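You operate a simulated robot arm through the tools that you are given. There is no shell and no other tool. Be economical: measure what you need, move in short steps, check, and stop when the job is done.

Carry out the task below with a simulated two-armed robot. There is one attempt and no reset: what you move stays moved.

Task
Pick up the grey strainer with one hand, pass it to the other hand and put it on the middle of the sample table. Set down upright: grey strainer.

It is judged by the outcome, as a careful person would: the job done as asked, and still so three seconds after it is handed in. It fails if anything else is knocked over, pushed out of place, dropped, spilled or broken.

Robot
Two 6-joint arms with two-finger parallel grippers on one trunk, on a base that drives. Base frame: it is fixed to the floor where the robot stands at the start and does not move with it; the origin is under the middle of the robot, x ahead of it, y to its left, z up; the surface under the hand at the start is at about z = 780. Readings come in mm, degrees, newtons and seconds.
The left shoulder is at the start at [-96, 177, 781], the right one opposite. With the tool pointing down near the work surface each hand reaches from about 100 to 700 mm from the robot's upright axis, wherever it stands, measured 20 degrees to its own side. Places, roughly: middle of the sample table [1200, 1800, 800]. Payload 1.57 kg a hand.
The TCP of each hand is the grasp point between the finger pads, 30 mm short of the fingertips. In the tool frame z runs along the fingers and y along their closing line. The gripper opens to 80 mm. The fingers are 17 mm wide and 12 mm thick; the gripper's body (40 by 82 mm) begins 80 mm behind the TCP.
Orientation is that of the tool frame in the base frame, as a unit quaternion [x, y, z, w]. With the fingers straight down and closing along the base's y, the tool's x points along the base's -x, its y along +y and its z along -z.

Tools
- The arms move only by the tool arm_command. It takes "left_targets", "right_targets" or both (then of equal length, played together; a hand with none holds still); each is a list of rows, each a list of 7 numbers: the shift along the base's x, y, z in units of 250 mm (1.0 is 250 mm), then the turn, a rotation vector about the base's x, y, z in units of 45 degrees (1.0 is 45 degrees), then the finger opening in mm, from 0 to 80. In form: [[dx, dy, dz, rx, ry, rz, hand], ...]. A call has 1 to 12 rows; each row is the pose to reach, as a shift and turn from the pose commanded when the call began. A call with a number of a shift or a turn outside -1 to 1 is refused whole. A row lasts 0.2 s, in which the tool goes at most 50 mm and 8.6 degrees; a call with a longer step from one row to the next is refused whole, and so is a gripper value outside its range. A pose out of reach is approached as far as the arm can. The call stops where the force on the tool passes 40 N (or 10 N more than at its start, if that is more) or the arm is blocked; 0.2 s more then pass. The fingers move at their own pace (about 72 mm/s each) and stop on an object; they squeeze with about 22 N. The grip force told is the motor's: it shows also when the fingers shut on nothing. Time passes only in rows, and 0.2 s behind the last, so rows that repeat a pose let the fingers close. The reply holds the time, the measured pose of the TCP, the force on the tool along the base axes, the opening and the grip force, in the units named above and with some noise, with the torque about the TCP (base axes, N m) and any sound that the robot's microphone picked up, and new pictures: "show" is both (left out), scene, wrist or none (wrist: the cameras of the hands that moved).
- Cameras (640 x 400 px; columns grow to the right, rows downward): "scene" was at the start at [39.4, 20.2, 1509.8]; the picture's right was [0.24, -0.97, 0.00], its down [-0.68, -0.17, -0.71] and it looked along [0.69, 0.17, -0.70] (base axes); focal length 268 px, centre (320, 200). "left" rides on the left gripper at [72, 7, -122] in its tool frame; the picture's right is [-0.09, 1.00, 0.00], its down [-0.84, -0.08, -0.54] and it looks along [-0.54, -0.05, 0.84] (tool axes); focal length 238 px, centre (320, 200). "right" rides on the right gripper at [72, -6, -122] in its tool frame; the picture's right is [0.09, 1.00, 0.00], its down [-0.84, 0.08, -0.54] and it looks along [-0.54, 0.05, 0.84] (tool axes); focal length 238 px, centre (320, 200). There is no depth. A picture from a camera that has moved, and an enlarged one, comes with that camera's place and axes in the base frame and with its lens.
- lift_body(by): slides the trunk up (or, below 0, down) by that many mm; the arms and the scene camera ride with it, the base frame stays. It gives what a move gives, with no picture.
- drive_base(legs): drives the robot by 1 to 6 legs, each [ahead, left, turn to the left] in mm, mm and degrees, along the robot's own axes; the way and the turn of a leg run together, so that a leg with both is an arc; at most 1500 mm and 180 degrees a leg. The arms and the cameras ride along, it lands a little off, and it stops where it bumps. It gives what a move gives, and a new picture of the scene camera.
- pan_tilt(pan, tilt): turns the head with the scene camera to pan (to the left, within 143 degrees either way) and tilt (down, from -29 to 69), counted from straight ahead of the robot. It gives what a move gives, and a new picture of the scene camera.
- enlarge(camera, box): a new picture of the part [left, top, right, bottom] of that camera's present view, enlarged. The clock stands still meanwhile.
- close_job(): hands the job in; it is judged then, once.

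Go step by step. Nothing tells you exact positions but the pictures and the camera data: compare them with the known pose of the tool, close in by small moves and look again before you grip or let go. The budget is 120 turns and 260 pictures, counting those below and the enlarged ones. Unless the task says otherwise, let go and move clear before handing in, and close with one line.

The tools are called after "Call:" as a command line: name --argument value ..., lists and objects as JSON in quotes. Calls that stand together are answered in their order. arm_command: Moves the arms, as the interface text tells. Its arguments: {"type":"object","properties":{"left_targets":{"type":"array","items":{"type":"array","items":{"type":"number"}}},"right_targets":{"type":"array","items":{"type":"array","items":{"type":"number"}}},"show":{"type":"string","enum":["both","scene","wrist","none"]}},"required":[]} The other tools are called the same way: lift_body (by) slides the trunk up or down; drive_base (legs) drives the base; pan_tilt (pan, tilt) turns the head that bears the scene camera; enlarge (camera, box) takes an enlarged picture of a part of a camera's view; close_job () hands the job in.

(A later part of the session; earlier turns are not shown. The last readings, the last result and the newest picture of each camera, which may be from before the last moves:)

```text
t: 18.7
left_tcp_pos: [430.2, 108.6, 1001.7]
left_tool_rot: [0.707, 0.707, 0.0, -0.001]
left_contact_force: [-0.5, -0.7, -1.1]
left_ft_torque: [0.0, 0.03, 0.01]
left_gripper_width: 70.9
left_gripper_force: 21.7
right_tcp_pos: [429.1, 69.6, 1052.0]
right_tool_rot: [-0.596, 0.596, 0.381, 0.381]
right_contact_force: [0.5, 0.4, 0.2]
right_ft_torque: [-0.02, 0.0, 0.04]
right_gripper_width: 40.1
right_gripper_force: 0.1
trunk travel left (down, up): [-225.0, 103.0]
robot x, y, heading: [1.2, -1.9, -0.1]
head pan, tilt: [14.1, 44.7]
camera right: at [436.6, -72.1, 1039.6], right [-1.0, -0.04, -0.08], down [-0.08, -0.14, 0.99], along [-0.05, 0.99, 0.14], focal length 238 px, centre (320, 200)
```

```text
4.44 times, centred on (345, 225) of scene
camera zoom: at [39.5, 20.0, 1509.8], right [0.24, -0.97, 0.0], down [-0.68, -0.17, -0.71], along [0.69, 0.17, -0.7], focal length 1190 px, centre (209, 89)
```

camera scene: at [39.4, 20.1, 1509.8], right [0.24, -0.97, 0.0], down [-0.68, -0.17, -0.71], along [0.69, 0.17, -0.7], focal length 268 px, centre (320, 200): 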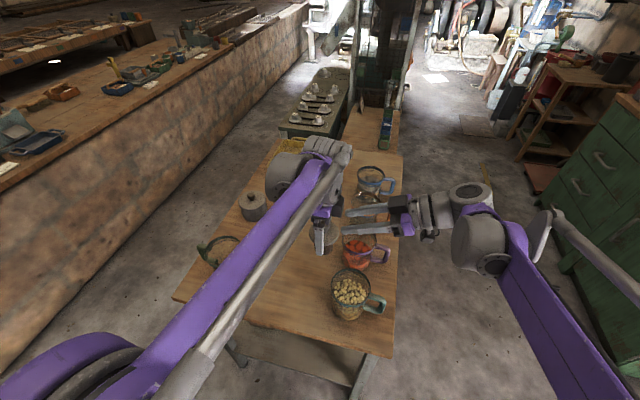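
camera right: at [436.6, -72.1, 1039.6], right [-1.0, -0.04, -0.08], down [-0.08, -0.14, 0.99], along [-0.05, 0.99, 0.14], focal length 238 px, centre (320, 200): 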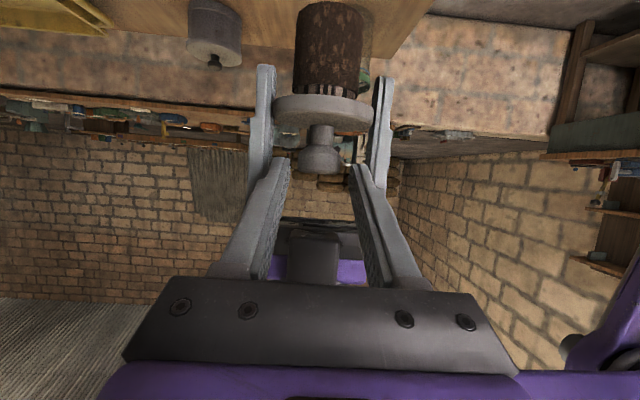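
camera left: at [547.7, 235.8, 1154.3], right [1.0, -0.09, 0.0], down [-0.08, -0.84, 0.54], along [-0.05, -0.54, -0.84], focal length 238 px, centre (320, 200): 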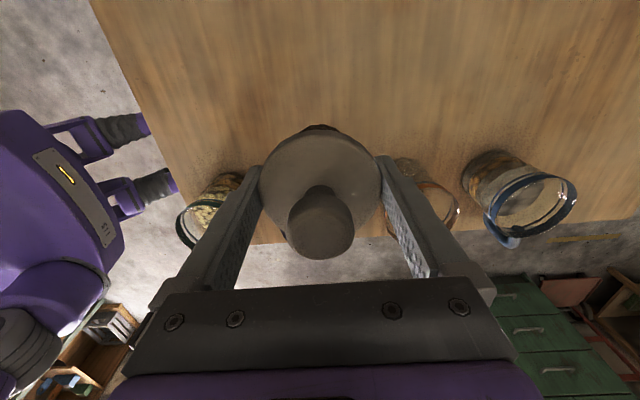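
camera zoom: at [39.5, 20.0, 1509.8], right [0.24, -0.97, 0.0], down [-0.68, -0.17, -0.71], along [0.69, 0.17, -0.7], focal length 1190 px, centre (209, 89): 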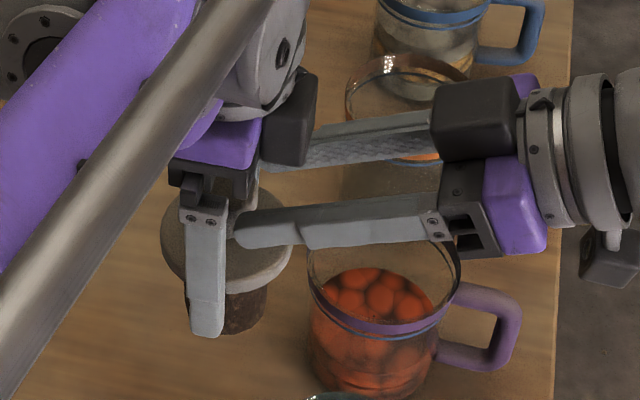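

Aligned in x with small clearance on both sides. I advance the last 29 mm.

Call:
arm_command --right_targets '[[0, 0.04, -0.02, 0, 0, 0, 40], [0, 0.08, -0.04, 0, 0, 0, 40], [0, 0.116, -0.058, 0, 0, 0, 40], [0, 0.116, -0.058, 0, 0, 0, 40]]' --show "wrist"

Call:
enlarge --camera "right" --box '[240, 80, 400, 200]'

Call:
enlarge --camera "scene" --box '[290, 180, 400, 270]'

Call:
enlarge --camera "left" --box '[220, 120, 430, 290]'

```text
t: 19.7
left_tcp_pos: [428.7, 109.2, 1001.6]
left_tool_rot: [0.707, 0.707, 0.0, -0.001]
left_contact_force: [0.4, 0.6, -1.0]
left_ft_torque: [-0.03, 0.01, 0.02]
left_gripper_width: 71.3
left_gripper_force: 22.1
right_tcp_pos: [432.2, 98.4, 1037.4]
right_tool_rot: [-0.596, 0.597, 0.38, 0.381]
right_contact_force: [0.0, 0.2, 0.3]
right_ft_torque: [0.01, -0.02, 0.01]
right_gripper_width: 40.1
right_gripper_force: 0.0
trunk travel left (down, up): [-225.0, 103.0]
robot x, y, heading: [-0.4, -1.4, -0.1]
head pan, tilt: [14.1, 44.7]
camera right: at [437.8, -43.1, 1025.3], right [-1.0, -0.04, -0.08], down [-0.08, -0.14, 0.99], along [-0.05, 0.99, 0.14], focal length 238 px, centre (320, 200)
```

right: 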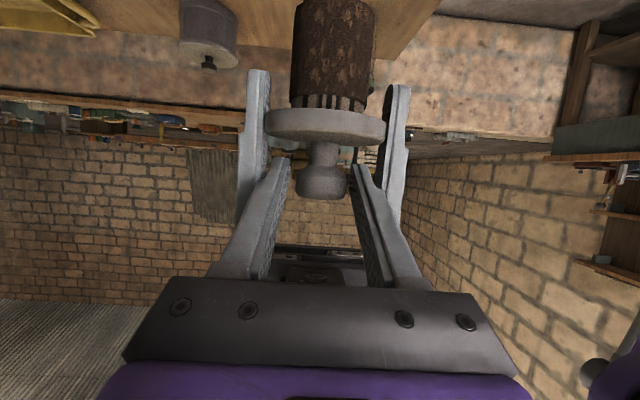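

```text
3.33 times, centred on (320, 140) of right
camera zoom: at [437.8, -43.1, 1025.3], right [-1.0, -0.04, -0.08], down [-0.08, -0.14, 0.99], along [-0.05, 0.99, 0.14], focal length 794 px, centre (320, 400)
```

zoom: 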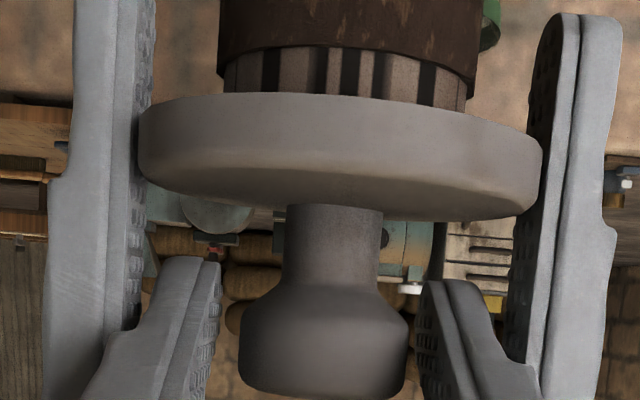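

```text
4.44 times, centred on (345, 225) of scene
camera zoom: at [39.4, 20.1, 1509.8], right [0.24, -0.97, 0.0], down [-0.68, -0.17, -0.71], along [0.69, 0.17, -0.7], focal length 1190 px, centre (209, 89)
```

zoom: 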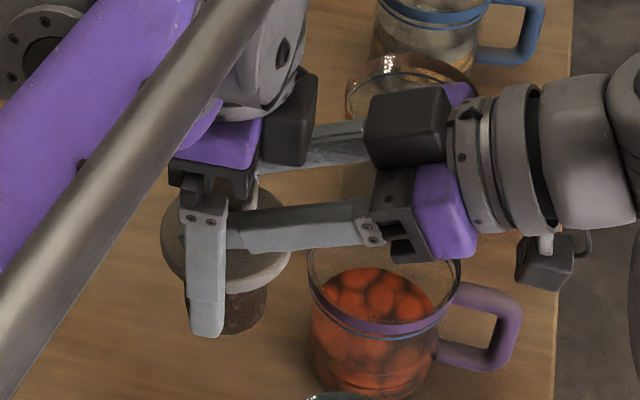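

```text
2.35 times, centred on (325, 205) of left
camera zoom: at [436.5, 179.1, 1123.6], right [1.0, -0.09, 0.0], down [-0.08, -0.84, 0.54], along [-0.05, -0.54, -0.84], focal length 561 px, centre (308, 188)
```

zoom: 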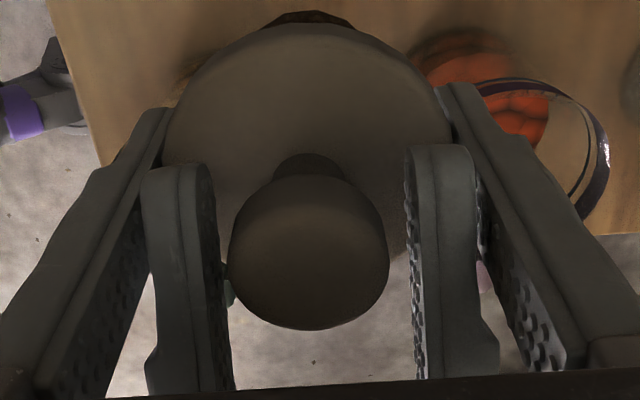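

Fingers straddle the knob cleanly. I shift 1 mm and close the right hand on the knob.

Call:
arm_command --right_targets '[[-0.004, 0, 0, 0, 0, 0, 40], [-0.004, 0, 0, 0, 0, 0, 34], [-0.004, 0, 0, 0, 0, 0, 28], [-0.004, 0, 0, 0, 0, 0, 22], [-0.004, 0, 0, 0, 0, 0, 22]]' --show "wrist"

Call:
enlarge --camera "left" --box '[220, 120, 430, 290]'

```text
t: 20.9
left_tcp_pos: [430.5, 108.6, 1001.2]
left_tool_rot: [0.707, 0.707, 0.0, 0.0]
left_contact_force: [-1.6, -0.9, -0.7]
left_ft_torque: [0.01, -0.03, 0.05]
left_gripper_width: 71.2
left_gripper_force: 21.7
right_tcp_pos: [429.3, 98.3, 1037.6]
right_tool_rot: [0.596, -0.596, -0.381, -0.38]
right_contact_force: [1.1, 0.8, 1.2]
right_ft_torque: [0.0, -0.02, 0.0]
right_gripper_width: 30.8
right_gripper_force: 21.7
trunk travel left (down, up): [-225.0, 103.0]
robot x, y, heading: [1.2, -0.9, 0.1]
head pan, tilt: [14.1, 44.7]
camera right: at [437.1, -43.1, 1025.1], right [-1.0, -0.04, -0.08], down [-0.08, -0.14, 0.99], along [-0.05, 0.99, 0.14], focal length 238 px, centre (320, 200)
```

right: 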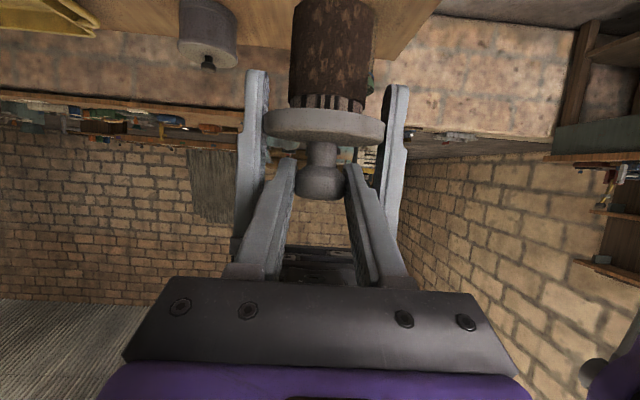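

```text
2.35 times, centred on (325, 205) of left
camera zoom: at [436.6, 179.1, 1123.6], right [1.0, -0.09, 0.0], down [-0.08, -0.84, 0.54], along [-0.05, -0.54, -0.84], focal length 561 px, centre (308, 188)
```

zoom: 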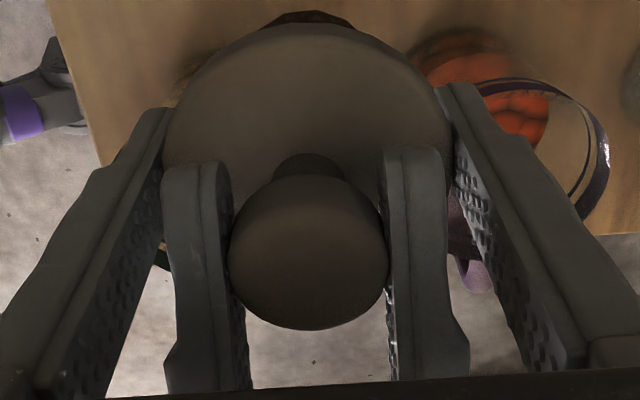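

Knob gripped at 31 mm with 22 N. Now the left hand opens slowly.

Call:
arm_command --left_targets '[[0, 0, 0, 0, 0, 0, 74], [0, 0, 0, 0, 0, 0, 80], [0, 0, 0, 0, 0, 0, 80], [0, 0, 0, 0, 0, 0, 80]]' --show "wrist"

Call:
enlarge --camera "right" --box '[220, 0, 430, 210]'

```text
t: 21.9
left_tcp_pos: [430.1, 108.5, 1001.7]
left_tool_rot: [0.707, 0.707, 0.0, 0.0]
left_contact_force: [0.2, 0.8, -0.3]
left_ft_torque: [0.02, -0.04, 0.02]
left_gripper_width: 79.9
left_gripper_force: 0.0
right_tcp_pos: [429.8, 98.0, 1037.2]
right_tool_rot: [-0.596, 0.596, 0.381, 0.38]
right_contact_force: [-0.6, 0.5, 0.3]
right_ft_torque: [-0.02, 0.01, -0.02]
right_gripper_width: 30.7
right_gripper_force: 21.9
trunk travel left (down, up): [-225.0, 103.0]
robot x, y, heading: [2.8, 0.7, -0.2]
head pan, tilt: [14.1, 44.7]
camera left: at [436.6, 179.2, 1123.6], right [1.0, -0.09, 0.0], down [-0.08, -0.84, 0.54], along [-0.05, -0.54, -0.84], focal length 238 px, centre (320, 200)
```

left: 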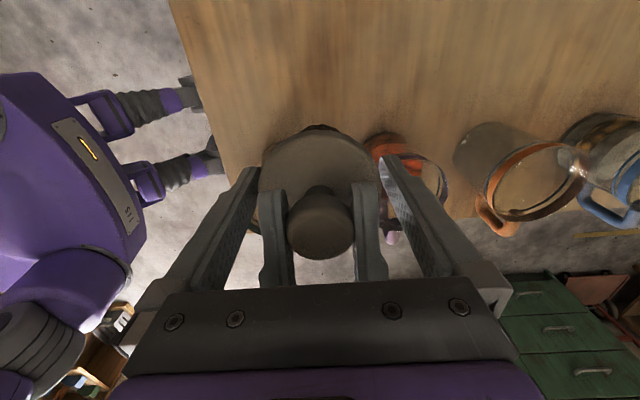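

```text
1.90 times, centred on (325, 105) of right
camera zoom: at [437.0, -43.1, 1025.1], right [-1.0, -0.04, -0.08], down [-0.08, -0.14, 0.99], along [-0.05, 0.99, 0.14], focal length 454 px, centre (310, 381)
```

zoom: 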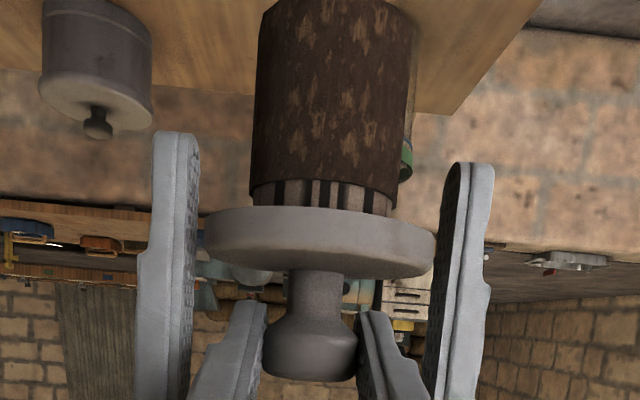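

The strainer stays held by the right hand. I raise the left hand straight up and then out to the left.

Call:
arm_command --left_targets '[[0, 0, 0.08, 0, 0, 0, 80], [0, 0, 0.24, 0, 0, 0, 80], [0, 0, 0.4, 0, 0, 0, 80], [0, 0, 0.56, 0, 0, 0, 80], [0, 0.15, 0.6, 0, 0, 0, 80], [0, 0.33, 0.6, 0, 0, 0, 80], [0, 0.52, 0.6, 0, 0, 0, 80], [0, 0.7, 0.6, 0, 0, 0, 80], [0, 0.85, 0.6, 0, 0, 0, 80]]'

Call:
enlarge --camera "scene" --box '[290, 170, 430, 280]'

```text
t: 23.9
left_tcp_pos: [431.8, 322.6, 1149.8]
left_tool_rot: [0.707, 0.707, 0.0, -0.001]
left_contact_force: [-0.3, 0.2, 0.0]
left_ft_torque: [-0.02, -0.03, -0.01]
left_gripper_width: 80.0
left_gripper_force: 0.1
right_tcp_pos: [430.4, 98.9, 1038.0]
right_tool_rot: [-0.596, 0.597, 0.38, 0.38]
right_contact_force: [0.3, 0.1, 0.3]
right_ft_torque: [-0.02, 0.02, -0.02]
right_gripper_width: 30.5
right_gripper_force: 21.8
trunk travel left (down, up): [-225.0, 103.0]
robot x, y, heading: [-1.2, 3.2, 0.3]
head pan, tilt: [14.1, 44.7]
camera scene: at [39.7, 21.1, 1509.8], right [0.24, -0.97, 0.0], down [-0.68, -0.17, -0.71], along [0.69, 0.17, -0.7], focal length 268 px, centre (320, 200)
camera left: at [438.4, 393.1, 1273.0], right [1.0, -0.09, 0.0], down [-0.08, -0.84, 0.54], along [-0.05, -0.54, -0.84], focal length 238 px, centre (320, 200)
```

scene: 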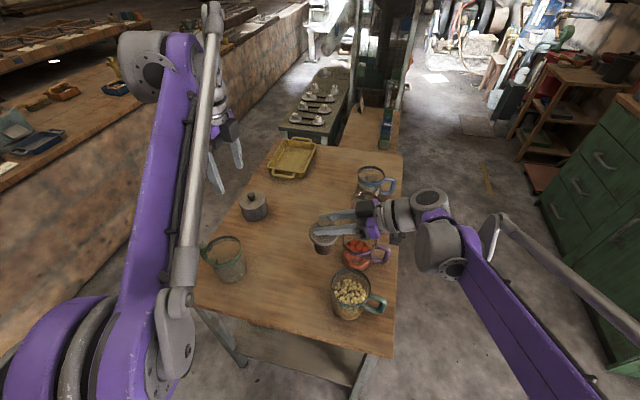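
left: 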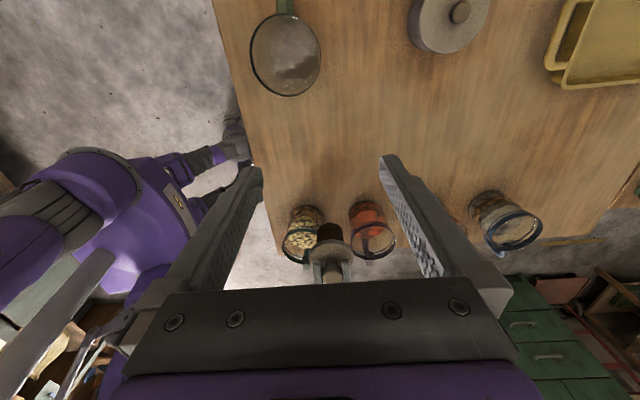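

```text
3.64 times, centred on (360, 225) of scene
camera zoom: at [39.7, 21.1, 1509.8], right [0.24, -0.97, 0.0], down [-0.68, -0.17, -0.71], along [0.69, 0.17, -0.7], focal length 974 px, centre (174, 109)
```

zoom: 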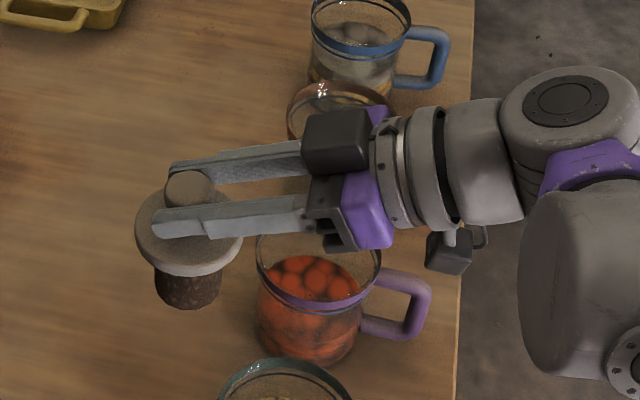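

Handover done; strainer hangs upright from the right hand. Next I look around: behind, and down at the base, before driving.

Call:
pan_tilt --pan 140 --tilt 40

Call:
pan_tilt --pan -140 --tilt 40

Call:
pan_tilt --pan 75 --tilt 60

Call:
pan_tilt --pan 40 --tilt 25

```text
t: 25.9
left_tcp_pos: [432.7, 320.6, 1150.5]
left_tool_rot: [0.707, 0.707, 0.0, 0.0]
left_contact_force: [-0.3, 0.2, 0.1]
left_ft_torque: [0.0, 0.01, -0.03]
left_gripper_width: 80.1
left_gripper_force: 0.2
right_tcp_pos: [430.0, 97.5, 1037.8]
right_tool_rot: [-0.595, 0.597, 0.38, 0.381]
right_contact_force: [0.0, 0.2, 0.3]
right_ft_torque: [0.0, 0.0, 0.02]
right_gripper_width: 30.2
right_gripper_force: 22.3
trunk travel left (down, up): [-225.0, 103.0]
robot x, y, heading: [-0.8, -2.2, -0.0]
head pan, tilt: [140.0, 40.0]
camera scene: at [-104.7, 55.0, 1516.6], right [0.64, 0.77, 0.0], down [0.49, -0.41, -0.77], along [-0.59, 0.49, -0.64], focal length 268 px, centre (320, 200)
```

scene: 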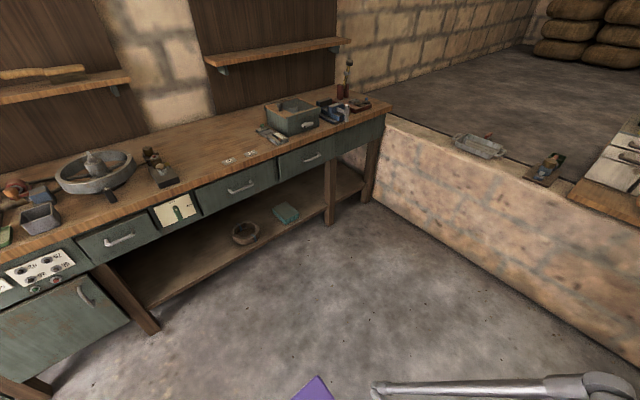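

```text
t: 29.8
left_tcp_pos: [431.6, 321.3, 1150.7]
left_tool_rot: [0.707, 0.707, 0.0, 0.0]
left_contact_force: [-0.4, -0.1, 0.5]
left_ft_torque: [-0.02, 0.02, -0.05]
left_gripper_width: 79.9
left_gripper_force: 0.1
right_tcp_pos: [429.5, 97.3, 1037.5]
right_tool_rot: [0.596, -0.595, -0.381, -0.38]
right_contact_force: [0.3, 0.6, 0.3]
right_ft_torque: [0.02, -0.04, -0.03]
right_gripper_width: 30.1
right_gripper_force: 22.2
trunk travel left (down, up): [-225.0, 103.0]
robot x, y, heading: [0.9, 0.6, -0.1]
head pan, tilt: [-140.0, 40.0]
camera scene: at [-104.7, -54.3, 1516.6], right [-0.64, 0.77, 0.0], down [0.49, 0.41, -0.77], along [-0.59, -0.49, -0.64], focal length 268 px, centre (320, 200)
```

scene: 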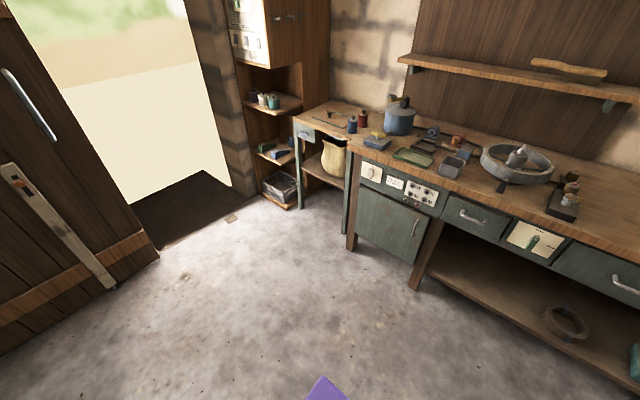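

```text
t: 32.9
left_tcp_pos: [431.8, 321.3, 1150.8]
left_tool_rot: [0.707, 0.707, -0.001, 0.0]
left_contact_force: [-0.1, 0.2, -0.1]
left_ft_torque: [0.01, 0.0, 0.01]
left_gripper_width: 80.2
left_gripper_force: 0.1
right_tcp_pos: [430.6, 99.3, 1038.1]
right_tool_rot: [0.596, -0.595, -0.382, -0.38]
right_contact_force: [-0.4, -0.1, 1.0]
right_ft_torque: [-0.04, 0.0, 0.04]
right_gripper_width: 30.3
right_gripper_force: 22.1
trunk travel left (down, up): [-225.0, 103.0]
robot x, y, heading: [-2.1, -3.4, 0.1]
head pan, tilt: [75.0, 60.0]
camera scene: at [-22.3, 64.7, 1489.9], right [0.97, -0.26, 0.0], down [-0.22, -0.84, -0.5], along [0.13, 0.48, -0.87], focal length 268 px, centre (320, 200)
```

scene: 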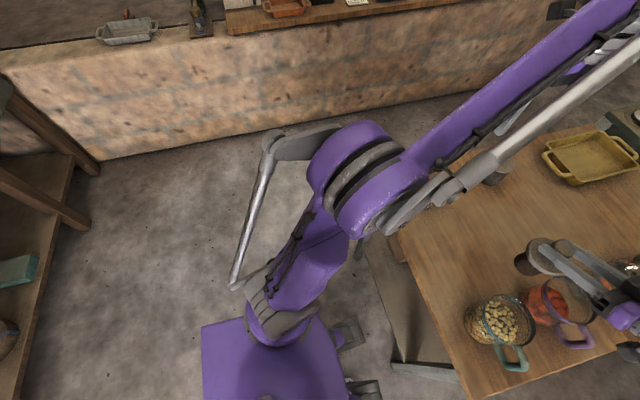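

```text
t: 33.9
left_tcp_pos: [431.8, 322.0, 1151.4]
left_tool_rot: [0.707, 0.707, 0.0, 0.0]
left_contact_force: [0.3, -0.2, -0.1]
left_ft_torque: [-0.01, 0.02, 0.01]
left_gripper_width: 79.9
left_gripper_force: 0.1
right_tcp_pos: [429.1, 99.0, 1037.4]
right_tool_rot: [-0.596, 0.596, 0.381, 0.38]
right_contact_force: [-1.4, 0.5, 0.5]
right_ft_torque: [0.0, 0.0, -0.03]
right_gripper_width: 30.0
right_gripper_force: 21.5
trunk travel left (down, up): [-225.0, 103.0]
robot x, y, heading: [1.8, 0.0, -0.1]
head pan, tilt: [40.0, 25.0]
camera scene: at [30.9, 59.6, 1539.9], right [0.64, -0.77, 0.0], down [-0.32, -0.27, -0.91], along [0.69, 0.58, -0.42], focal length 268 px, centre (320, 200)
```

scene: 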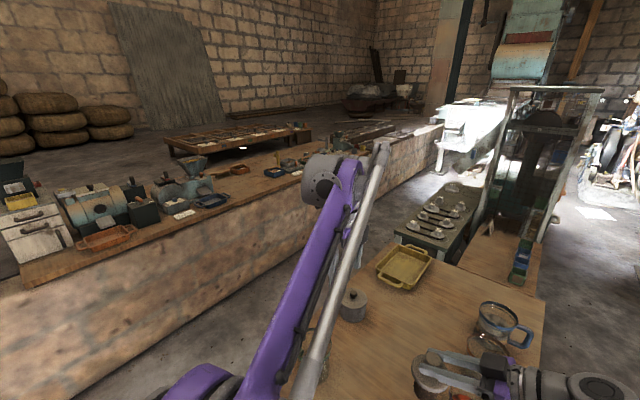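

Right grip width is creeping slightly (30.8→30.0), so I check the hold first.

Call:
enlarge --camera "right" --box '[220, 0, 430, 210]'

Call:
pan_tilt --pan 14.1 --tilt 44.7

Call:
enlarge --camera "scene" --box '[290, 200, 370, 260]'

```text
1.90 times, centred on (325, 105) of right
camera zoom: at [437.1, -43.1, 1025.1], right [-1.0, -0.04, -0.08], down [-0.08, -0.14, 0.99], along [-0.05, 0.99, 0.14], focal length 454 px, centre (310, 381)
```

zoom: 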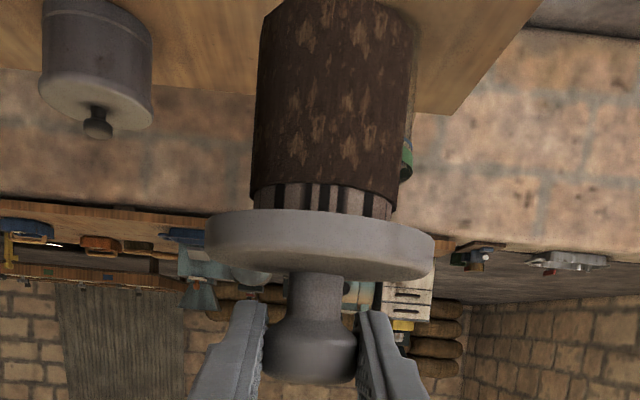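

```text
t: 34.8
left_tcp_pos: [431.8, 321.7, 1150.6]
left_tool_rot: [0.708, 0.706, 0.0, 0.0]
left_contact_force: [0.1, -0.3, -0.1]
left_ft_torque: [0.01, -0.01, 0.02]
left_gripper_width: 80.0
left_gripper_force: 0.0
right_tcp_pos: [429.7, 99.6, 1038.2]
right_tool_rot: [-0.595, 0.597, 0.381, 0.381]
right_contact_force: [0.3, 0.4, -0.1]
right_ft_torque: [-0.02, -0.01, -0.03]
right_gripper_width: 30.3
right_gripper_force: 21.7
trunk travel left (down, up): [-225.0, 103.0]
robot x, y, heading: [1.7, 1.3, -0.2]
head pan, tilt: [14.1, 44.7]
camera scene: at [39.5, 20.2, 1509.8], right [0.24, -0.97, 0.0], down [-0.68, -0.17, -0.71], along [0.69, 0.17, -0.7], focal length 268 px, centre (320, 200)
```

scene: 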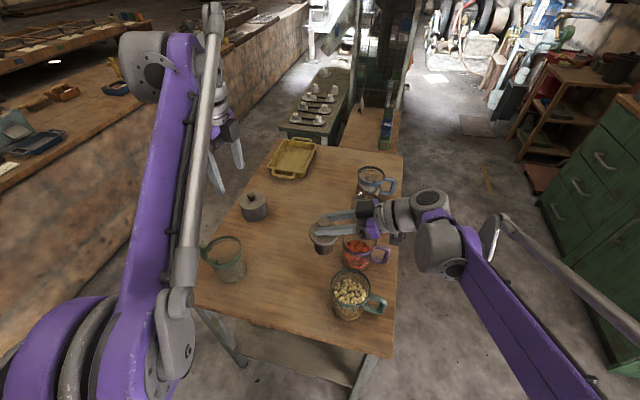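

```text
6.67 times, centred on (330, 230) of scene
camera zoom: at [39.5, 20.2, 1509.8], right [0.24, -0.97, 0.0], down [-0.68, -0.17, -0.71], along [0.69, 0.17, -0.7], focal length 1786 px, centre (253, 0)
```

zoom: 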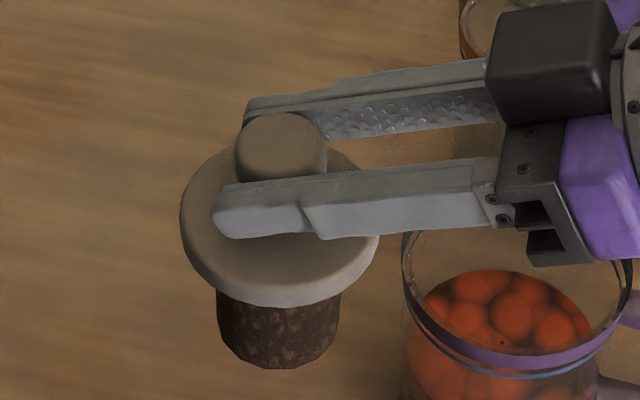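

The hold is fine (about 1 mm settling). I back the robot away from the table.

Call:
drive_base --legs '[[-320, 0, 0]]'

Call:
arm_command --left_targets '[[-0.12, 0, 0, 0, 0, 0, 80], [-0.24, 0, 0, 0, 0, 0, 80], [-0.36, 0, 0, 0, 0, 0, 80], [-0.48, 0, 0, 0, 0, 0, 80], [-0.6, 0, 0, 0, 0, 0, 80], [-0.7, 0, 0, 0, 0, 0, 80]]' --right_targets '[[-0.08, -0.05, 0.05, 0, 0, 0, 22], [-0.16, -0.1, 0.1, 0, 0, 0, 22], [-0.24, -0.15, 0.15, 0, 0, 0, 22], [-0.32, -0.2, 0.2, 0, 0, 0, 22], [-0.4, -0.25, 0.2, 0, 0, 0, 22], [-0.4, -0.3, 0.2, 0, 0, 0, 22]]' --show "scene"

```text
t: 36.9
left_tcp_pos: [111.4, 324.5, 1151.3]
left_tool_rot: [0.706, 0.709, 0.0, 0.0]
left_contact_force: [-0.2, -0.8, -0.2]
left_ft_torque: [0.03, 0.0, 0.0]
left_gripper_width: 80.2
left_gripper_force: 0.1
right_tcp_pos: [112.2, 100.1, 1038.2]
right_tool_rot: [0.598, -0.594, -0.382, -0.379]
right_contact_force: [-0.6, 0.1, -0.6]
right_ft_torque: [-0.01, 0.02, 0.0]
right_gripper_width: 30.2
right_gripper_force: 21.9
trunk travel left (down, up): [-225.0, 103.0]
robot x, y, heading: [-319.5, 2.5, 0.1]
head pan, tilt: [14.1, 44.7]
camera scene: at [-278.6, 19.5, 1509.8], right [0.25, -0.97, 0.0], down [-0.68, -0.18, -0.71], along [0.69, 0.18, -0.7], focal length 268 px, centre (320, 200)
```

scene: 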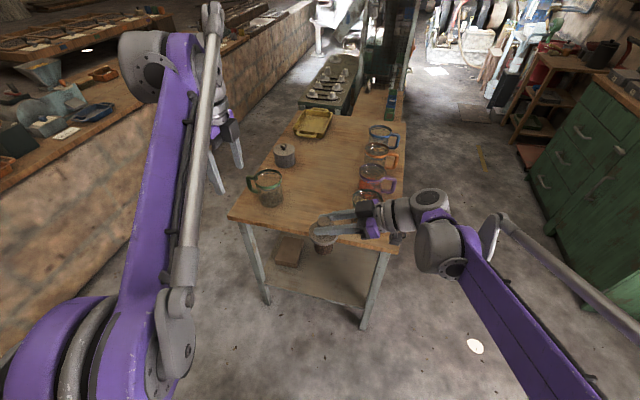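

```text
t: 38.3
left_tcp_pos: [-63.5, 321.0, 1150.9]
left_tool_rot: [0.705, 0.709, 0.0, 0.0]
left_contact_force: [-0.1, 0.4, -0.1]
left_ft_torque: [-0.01, 0.01, 0.01]
left_gripper_width: 80.0
left_gripper_force: 0.0
right_tcp_pos: [11.2, 23.7, 1086.5]
right_tool_rot: [0.597, -0.595, -0.381, -0.38]
right_contact_force: [0.2, -0.5, 0.1]
right_ft_torque: [-0.01, 0.01, 0.02]
right_gripper_width: 30.1
right_gripper_force: 21.9
trunk travel left (down, up): [-225.0, 103.0]
robot x, y, heading: [-314.6, 0.0, 0.5]
head pan, tilt: [14.1, 44.7]
camera scene: at [-278.6, 19.0, 1509.8], right [0.25, -0.97, 0.0], down [-0.68, -0.18, -0.71], along [0.69, 0.18, -0.7], focal length 268 px, centre (320, 200)
```

scene: 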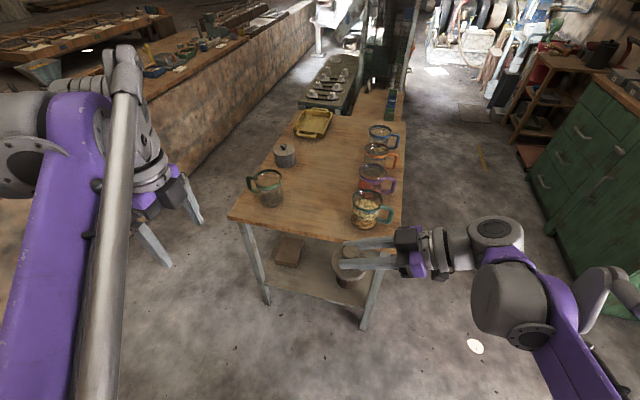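

Clear of the table. I turn left 90° in place and drive forward toward the bench corridor.

Call:
drive_base --legs '[[0, 0, 90]]'

Call:
pan_tilt --pan 0 --tilt 40

```text
t: 42.5
left_tcp_pos: [-631.0, 263.6, 1149.4]
left_tool_rot: [0.013, 1.0, 0.001, 0.0]
left_contact_force: [-0.4, -0.1, 0.0]
left_ft_torque: [0.0, 0.01, 0.01]
left_gripper_width: 80.2
left_gripper_force: 0.1
right_tcp_pos: [-332.2, 329.4, 1085.9]
right_tool_rot: [0.843, -0.011, -0.538, -0.006]
right_contact_force: [0.2, 1.0, -1.1]
right_ft_torque: [-0.01, -0.01, 0.03]
right_gripper_width: 29.9
right_gripper_force: 22.3
trunk travel left (down, up): [-225.0, 103.0]
robot x, y, heading: [-317.8, 1.2, 88.4]
head pan, tilt: [14.1, 44.7]
camera scene: at [-336.3, 39.2, 1509.8], right [0.98, 0.22, 0.0], down [0.15, -0.69, -0.71], along [-0.16, 0.69, -0.7], focal length 268 px, centre (320, 200)
```

scene: 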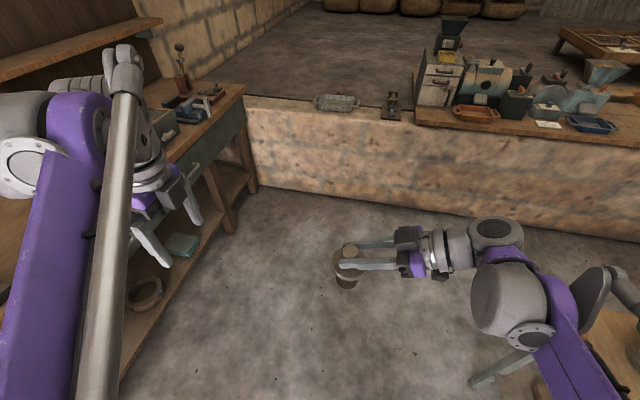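

```text
t: 43.2
left_tcp_pos: [-633.0, 264.1, 1149.8]
left_tool_rot: [0.013, 1.0, 0.0, 0.001]
left_contact_force: [-0.8, 0.3, 0.7]
left_ft_torque: [0.02, -0.04, -0.02]
left_gripper_width: 80.0
left_gripper_force: 0.0
right_tcp_pos: [-333.2, 330.7, 1086.6]
right_tool_rot: [0.843, -0.011, -0.538, -0.006]
right_contact_force: [-0.4, 0.2, -1.4]
right_ft_torque: [0.0, -0.01, -0.02]
right_gripper_width: 29.9
right_gripper_force: 22.3
trunk travel left (down, up): [-225.0, 103.0]
robot x, y, heading: [-318.3, -1.0, 88.5]
head pan, tilt: [0.0, 40.0]
camera scene: at [-316.3, 44.6, 1516.6], right [1.0, -0.03, 0.0], down [-0.02, -0.64, -0.77], along [0.02, 0.77, -0.64], focal length 268 px, centre (320, 200)
```

scene: 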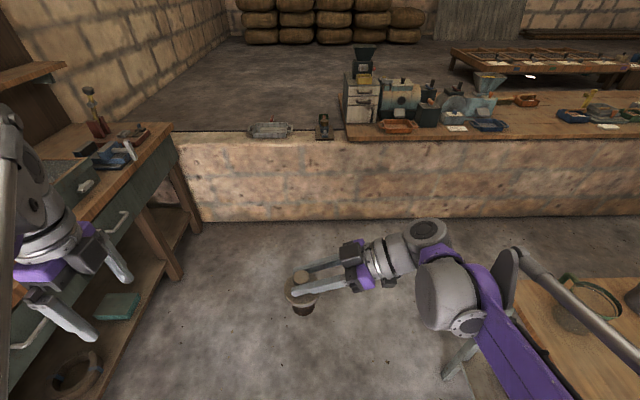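

Path ahead is clear. I drive ahead ~1030 mm and square the heading up.

Call:
drive_base --legs '[[0, 0, 1.5], [1020, 0, 0]]'

Call:
pan_tilt --pan -80 --tilt 40

```text
t: 49.0
left_tcp_pos: [-633.7, 1305.2, 1149.8]
left_tool_rot: [0.004, 1.0, 0.0, 0.0]
left_contact_force: [-0.2, -0.4, -0.1]
left_ft_torque: [-0.02, 0.02, 0.02]
left_gripper_width: 80.1
left_gripper_force: 0.0
right_tcp_pos: [-338.3, 1376.4, 1086.8]
right_tool_rot: [0.843, -0.004, -0.538, -0.002]
right_contact_force: [0.3, 1.4, -0.6]
right_ft_torque: [-0.01, 0.02, -0.03]
right_gripper_width: 29.7
right_gripper_force: 22.4
trunk travel left (down, up): [-225.0, 103.0]
robot x, y, heading: [-315.2, 1044.3, 89.5]
head pan, tilt: [0.0, 40.0]
camera scene: at [-314.0, 1091.9, 1516.6], right [1.0, -0.01, 0.0], down [0.0, -0.64, -0.77], along [0.0, 0.77, -0.64], focal length 268 px, centre (320, 200)
```

scene: 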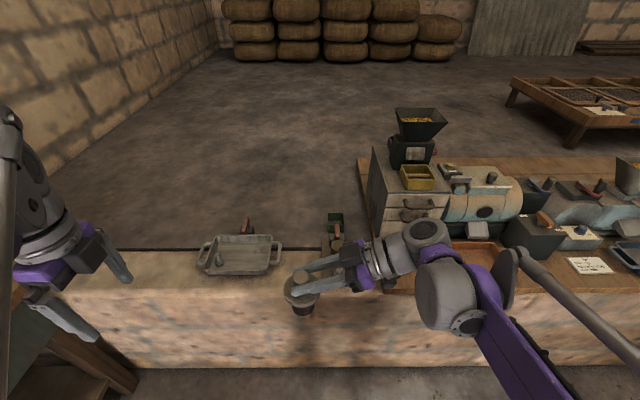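

```text
t: 50.5
left_tcp_pos: [-634.3, 1304.5, 1150.6]
left_tool_rot: [0.003, 1.0, 0.0, 0.0]
left_contact_force: [-0.5, -0.1, -0.8]
left_ft_torque: [-0.02, -0.02, -0.01]
left_gripper_width: 80.2
left_gripper_force: 0.1
right_tcp_pos: [-335.8, 1375.6, 1085.8]
right_tool_rot: [0.843, -0.004, -0.538, -0.002]
right_contact_force: [-0.5, 0.4, -1.3]
right_ft_torque: [0.01, -0.01, 0.06]
right_gripper_width: 29.4
right_gripper_force: 22.0
trunk travel left (down, up): [-225.0, 103.0]
robot x, y, heading: [-312.6, 1045.3, 89.6]
head pan, tilt: [-80.0, 40.0]
camera scene: at [-230.7, 1021.0, 1516.6], right [0.17, -0.99, 0.0], down [-0.63, -0.11, -0.77], along [0.76, 0.13, -0.64], focal length 268 px, centre (320, 200)
```

scene: 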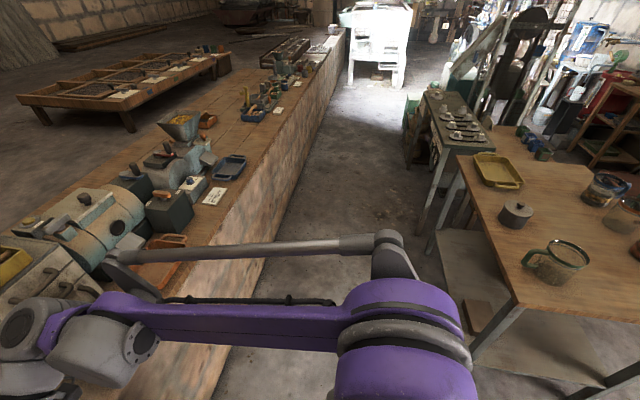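

The corridor is clear: table edge at y≈520, bench edge near y≈1550. I slide right along the bench by 1300 mm.

Call:
drive_base --legs '[[0, -650, 0.4], [0, -650, 0]]'

Call:
pan_tilt --pan 0 --tilt 40

```text
t: 62.3
left_tcp_pos: [649.3, 1309.9, 1150.6]
left_tool_rot: [0.001, 1.0, 0.001, 0.001]
left_contact_force: [0.8, 0.0, 0.2]
left_ft_torque: [0.0, -0.02, -0.02]
left_gripper_width: 80.0
left_gripper_force: 0.0
right_tcp_pos: [946.6, 1381.3, 1087.1]
right_tool_rot: [0.843, -0.001, -0.537, 0.0]
right_contact_force: [0.0, -0.1, -1.0]
right_ft_torque: [-0.01, 0.0, 0.01]
right_gripper_width: 29.3
right_gripper_force: 22.0
trunk travel left (down, up): [-225.0, 103.0]
robot x, y, heading: [967.8, 1049.9, 90.1]
head pan, tilt: [-80.0, 40.0]
camera scene: at [1054.1, 1026.4, 1516.6], right [0.17, -0.99, 0.0], down [-0.63, -0.11, -0.77], along [0.75, 0.13, -0.64], focal length 268 px, centre (320, 200)
```

scene: 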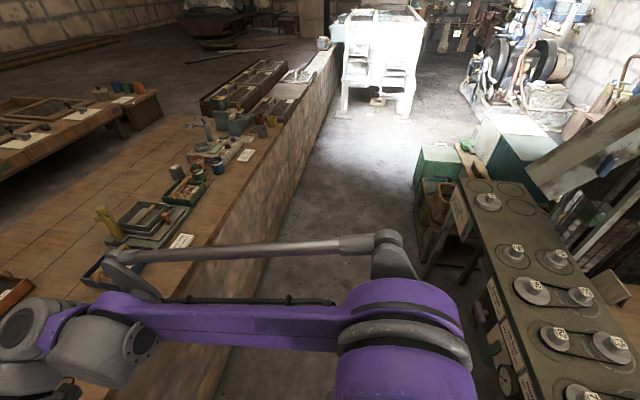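

```text
t: 63.8
left_tcp_pos: [649.1, 1308.1, 1150.2]
left_tool_rot: [0.001, 1.0, 0.0, 0.0]
left_contact_force: [0.3, 0.1, -1.1]
left_ft_torque: [0.03, 0.0, 0.02]
left_gripper_width: 80.1
left_gripper_force: 0.1
right_tcp_pos: [946.1, 1380.8, 1087.1]
right_tool_rot: [0.843, -0.001, -0.538, 0.0]
right_contact_force: [0.4, 0.4, -0.8]
right_ft_torque: [0.04, 0.0, -0.02]
right_gripper_width: 29.3
right_gripper_force: 22.0
trunk travel left (down, up): [-225.0, 103.0]
robot x, y, heading: [971.6, 1053.6, 89.9]
head pan, tilt: [0.0, 40.0]
camera scene: at [970.4, 1096.8, 1516.6], right [1.0, 0.0, 0.0], down [0.0, -0.64, -0.77], along [0.0, 0.77, -0.64], focal length 268 px, centre (320, 200)
```

scene: 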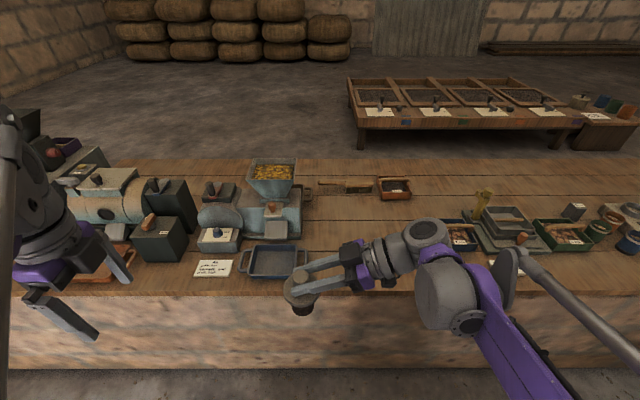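

Bench surface triangulates to z ≈ 745, front edge y ≈ 1560; the free middle spot is around (1200, 1840). I check the grip and yaw the right hand so its fingers point forward over the bench.

Call:
arm_command --right_targets '[[0.06, 0.03, 0, 0, 0, -0.166, 22], [0.12, 0.06, 0, 0, 0, -0.333, 22], [0.18, 0.09, 0, 0, 0, -0.5, 22], [0.25, 0.12, 0, 0, 0, -0.666, 22], [0.31, 0.16, 0, 0, 0, -0.833, 22], [0.37, 0.2, 0, 0, 0, -1, 22], [0.37, 0.2, 0, 0, 0, -1, 22]]' --show "both"

Call:
enlarge --camera "right" --box '[220, 0, 430, 210]'

```text
t: 65.4
left_tcp_pos: [648.4, 1308.1, 1150.2]
left_tool_rot: [0.001, 1.0, 0.0, -0.001]
left_contact_force: [0.4, 0.4, -0.7]
left_ft_torque: [0.01, 0.04, 0.04]
left_gripper_width: 79.8
left_gripper_force: 0.1
right_tcp_pos: [1039.5, 1433.4, 1088.4]
right_tool_rot: [0.778, -0.324, -0.497, -0.206]
right_contact_force: [-0.2, 0.1, -1.2]
right_ft_torque: [-0.03, -0.05, 0.03]
right_gripper_width: 29.1
right_gripper_force: 22.1
trunk travel left (down, up): [-225.0, 103.0]
robot x, y, heading: [969.4, 1048.5, 89.9]
head pan, tilt: [0.0, 40.0]
camera scene: at [970.4, 1097.0, 1516.6], right [1.0, 0.0, 0.0], down [0.0, -0.64, -0.77], along [0.0, 0.77, -0.64], focal length 268 px, centre (320, 200)
camera right: at [1143.4, 1336.1, 1074.1], right [-0.68, -0.73, -0.08], down [0.04, -0.15, 0.99], along [-0.73, 0.67, 0.14], focal length 238 px, centre (320, 200)
```

scene: 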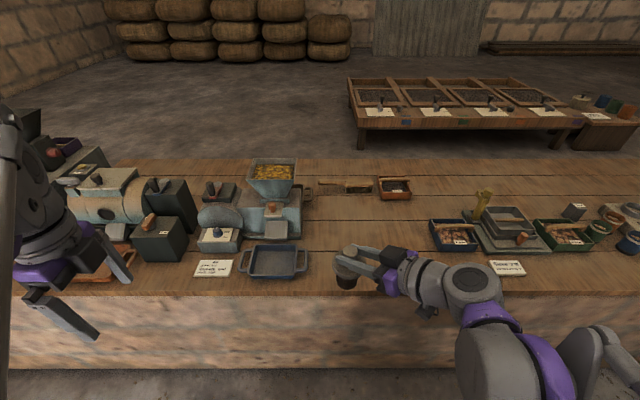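
right: 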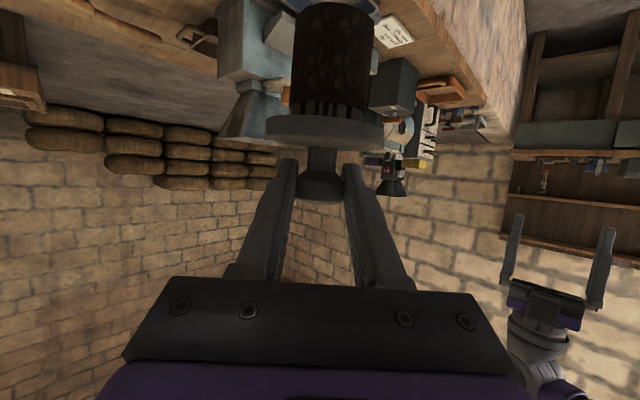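

```text
1.90 times, centred on (325, 105) of right
camera zoom: at [1143.4, 1336.1, 1074.1], right [-0.68, -0.73, -0.08], down [0.04, -0.15, 0.99], along [-0.73, 0.67, 0.14], focal length 454 px, centre (310, 381)
```

zoom: 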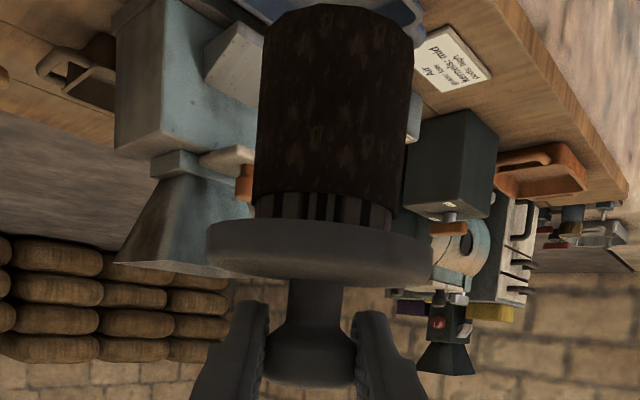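

The knob is settling down onto the fingers toward its neck, which is safe (it cannot drop through). I finish the yaw.

Call:
arm_command --right_targets '[[0.06, 0.03, 0, 0, 0, -0.166, 22], [0.12, 0.06, 0, 0, 0, -0.333, 22], [0.18, 0.09, 0, 0, 0, -0.5, 22], [0.25, 0.12, 0, 0, 0, -0.666, 22], [0.31, 0.16, 0, 0, 0, -0.833, 22], [0.37, 0.2, 0, 0, 0, -1, 22], [0.37, 0.2, 0, 0, 0, -1, 22]]' --show "both"

Call:
enlarge --camera "scene" --box '[320, 200, 480, 300]'

```text
t: 67.0
left_tcp_pos: [649.3, 1308.3, 1149.3]
left_tool_rot: [0.001, 1.0, 0.0, 0.0]
left_contact_force: [-0.1, -0.1, -0.4]
left_ft_torque: [-0.01, -0.03, -0.04]
left_gripper_width: 79.9
left_gripper_force: 0.0
right_tcp_pos: [1131.1, 1480.8, 1087.6]
right_tool_rot: [-0.596, 0.597, 0.38, 0.38]
right_contact_force: [0.7, 0.3, -1.4]
right_ft_torque: [-0.03, 0.05, 0.03]
right_gripper_width: 29.4
right_gripper_force: 22.2
trunk travel left (down, up): [-225.0, 103.0]
robot x, y, heading: [967.2, 1053.4, 89.9]
head pan, tilt: [0.0, 40.0]
camera scene: at [970.4, 1096.5, 1516.6], right [1.0, 0.0, 0.0], down [0.0, -0.64, -0.77], along [0.0, 0.77, -0.64], focal length 268 px, centre (320, 200)
camera right: at [1137.6, 1339.5, 1074.4], right [-1.0, -0.04, -0.08], down [-0.08, -0.14, 0.99], along [-0.05, 0.99, 0.14], focal length 238 px, centre (320, 200)
```

scene: 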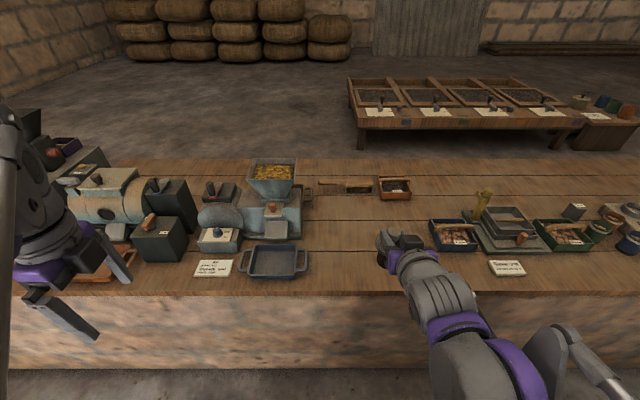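
right: 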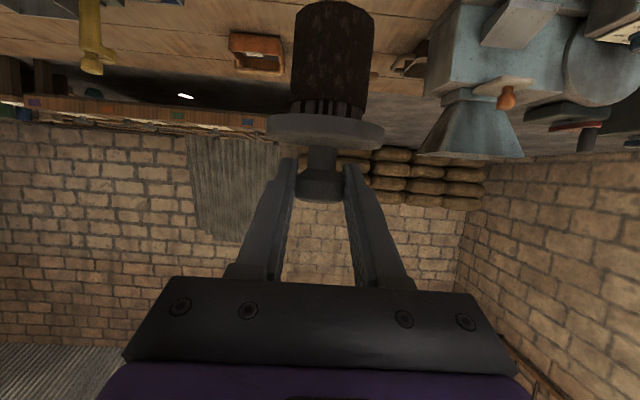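

```text
4.00 times, centred on (400, 250) of scene
camera zoom: at [970.4, 1096.5, 1516.6], right [1.0, 0.0, 0.0], down [0.0, -0.64, -0.77], along [0.0, 0.77, -0.64], focal length 1071 px, centre (0, 0)
```

zoom: 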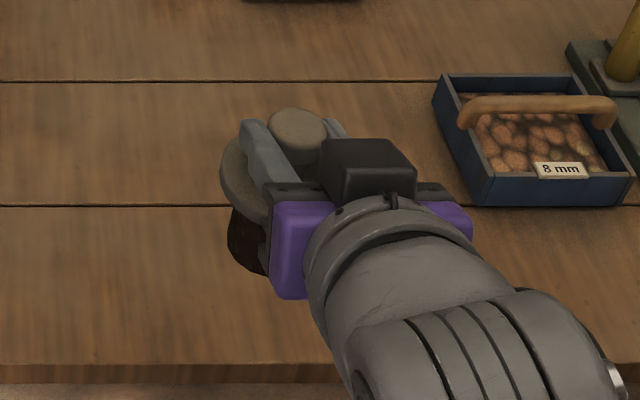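

Bench height 745 is confirmed by the wrist view too. I drive 220 mm closer to the bench.

Call:
drive_base --legs '[[220, 0, 0]]'

```text
t: 68.7
left_tcp_pos: [650.1, 1527.6, 1149.5]
left_tool_rot: [0.001, 1.0, 0.0, 0.001]
left_contact_force: [-0.3, 0.5, 0.9]
left_ft_torque: [-0.02, -0.03, -0.01]
left_gripper_width: 79.9
left_gripper_force: 0.1
right_tcp_pos: [1132.4, 1699.4, 1087.8]
right_tool_rot: [-0.595, 0.598, 0.379, 0.381]
right_contact_force: [-0.6, 0.2, -0.8]
right_ft_torque: [-0.01, -0.01, -0.01]
right_gripper_width: 29.5
right_gripper_force: 21.9
trunk travel left (down, up): [-225.0, 103.0]
robot x, y, heading: [972.5, 1265.9, 90.1]
head pan, tilt: [0.0, 40.0]
camera scene: at [971.0, 1315.5, 1516.6], right [1.0, 0.0, 0.0], down [0.0, -0.64, -0.77], along [0.0, 0.77, -0.64], focal length 268 px, centre (320, 200)
```

scene: 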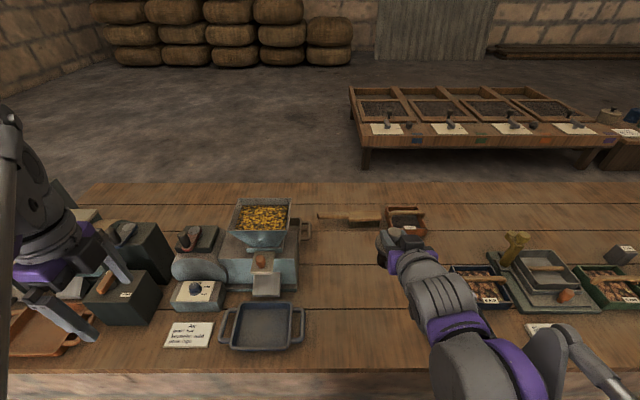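

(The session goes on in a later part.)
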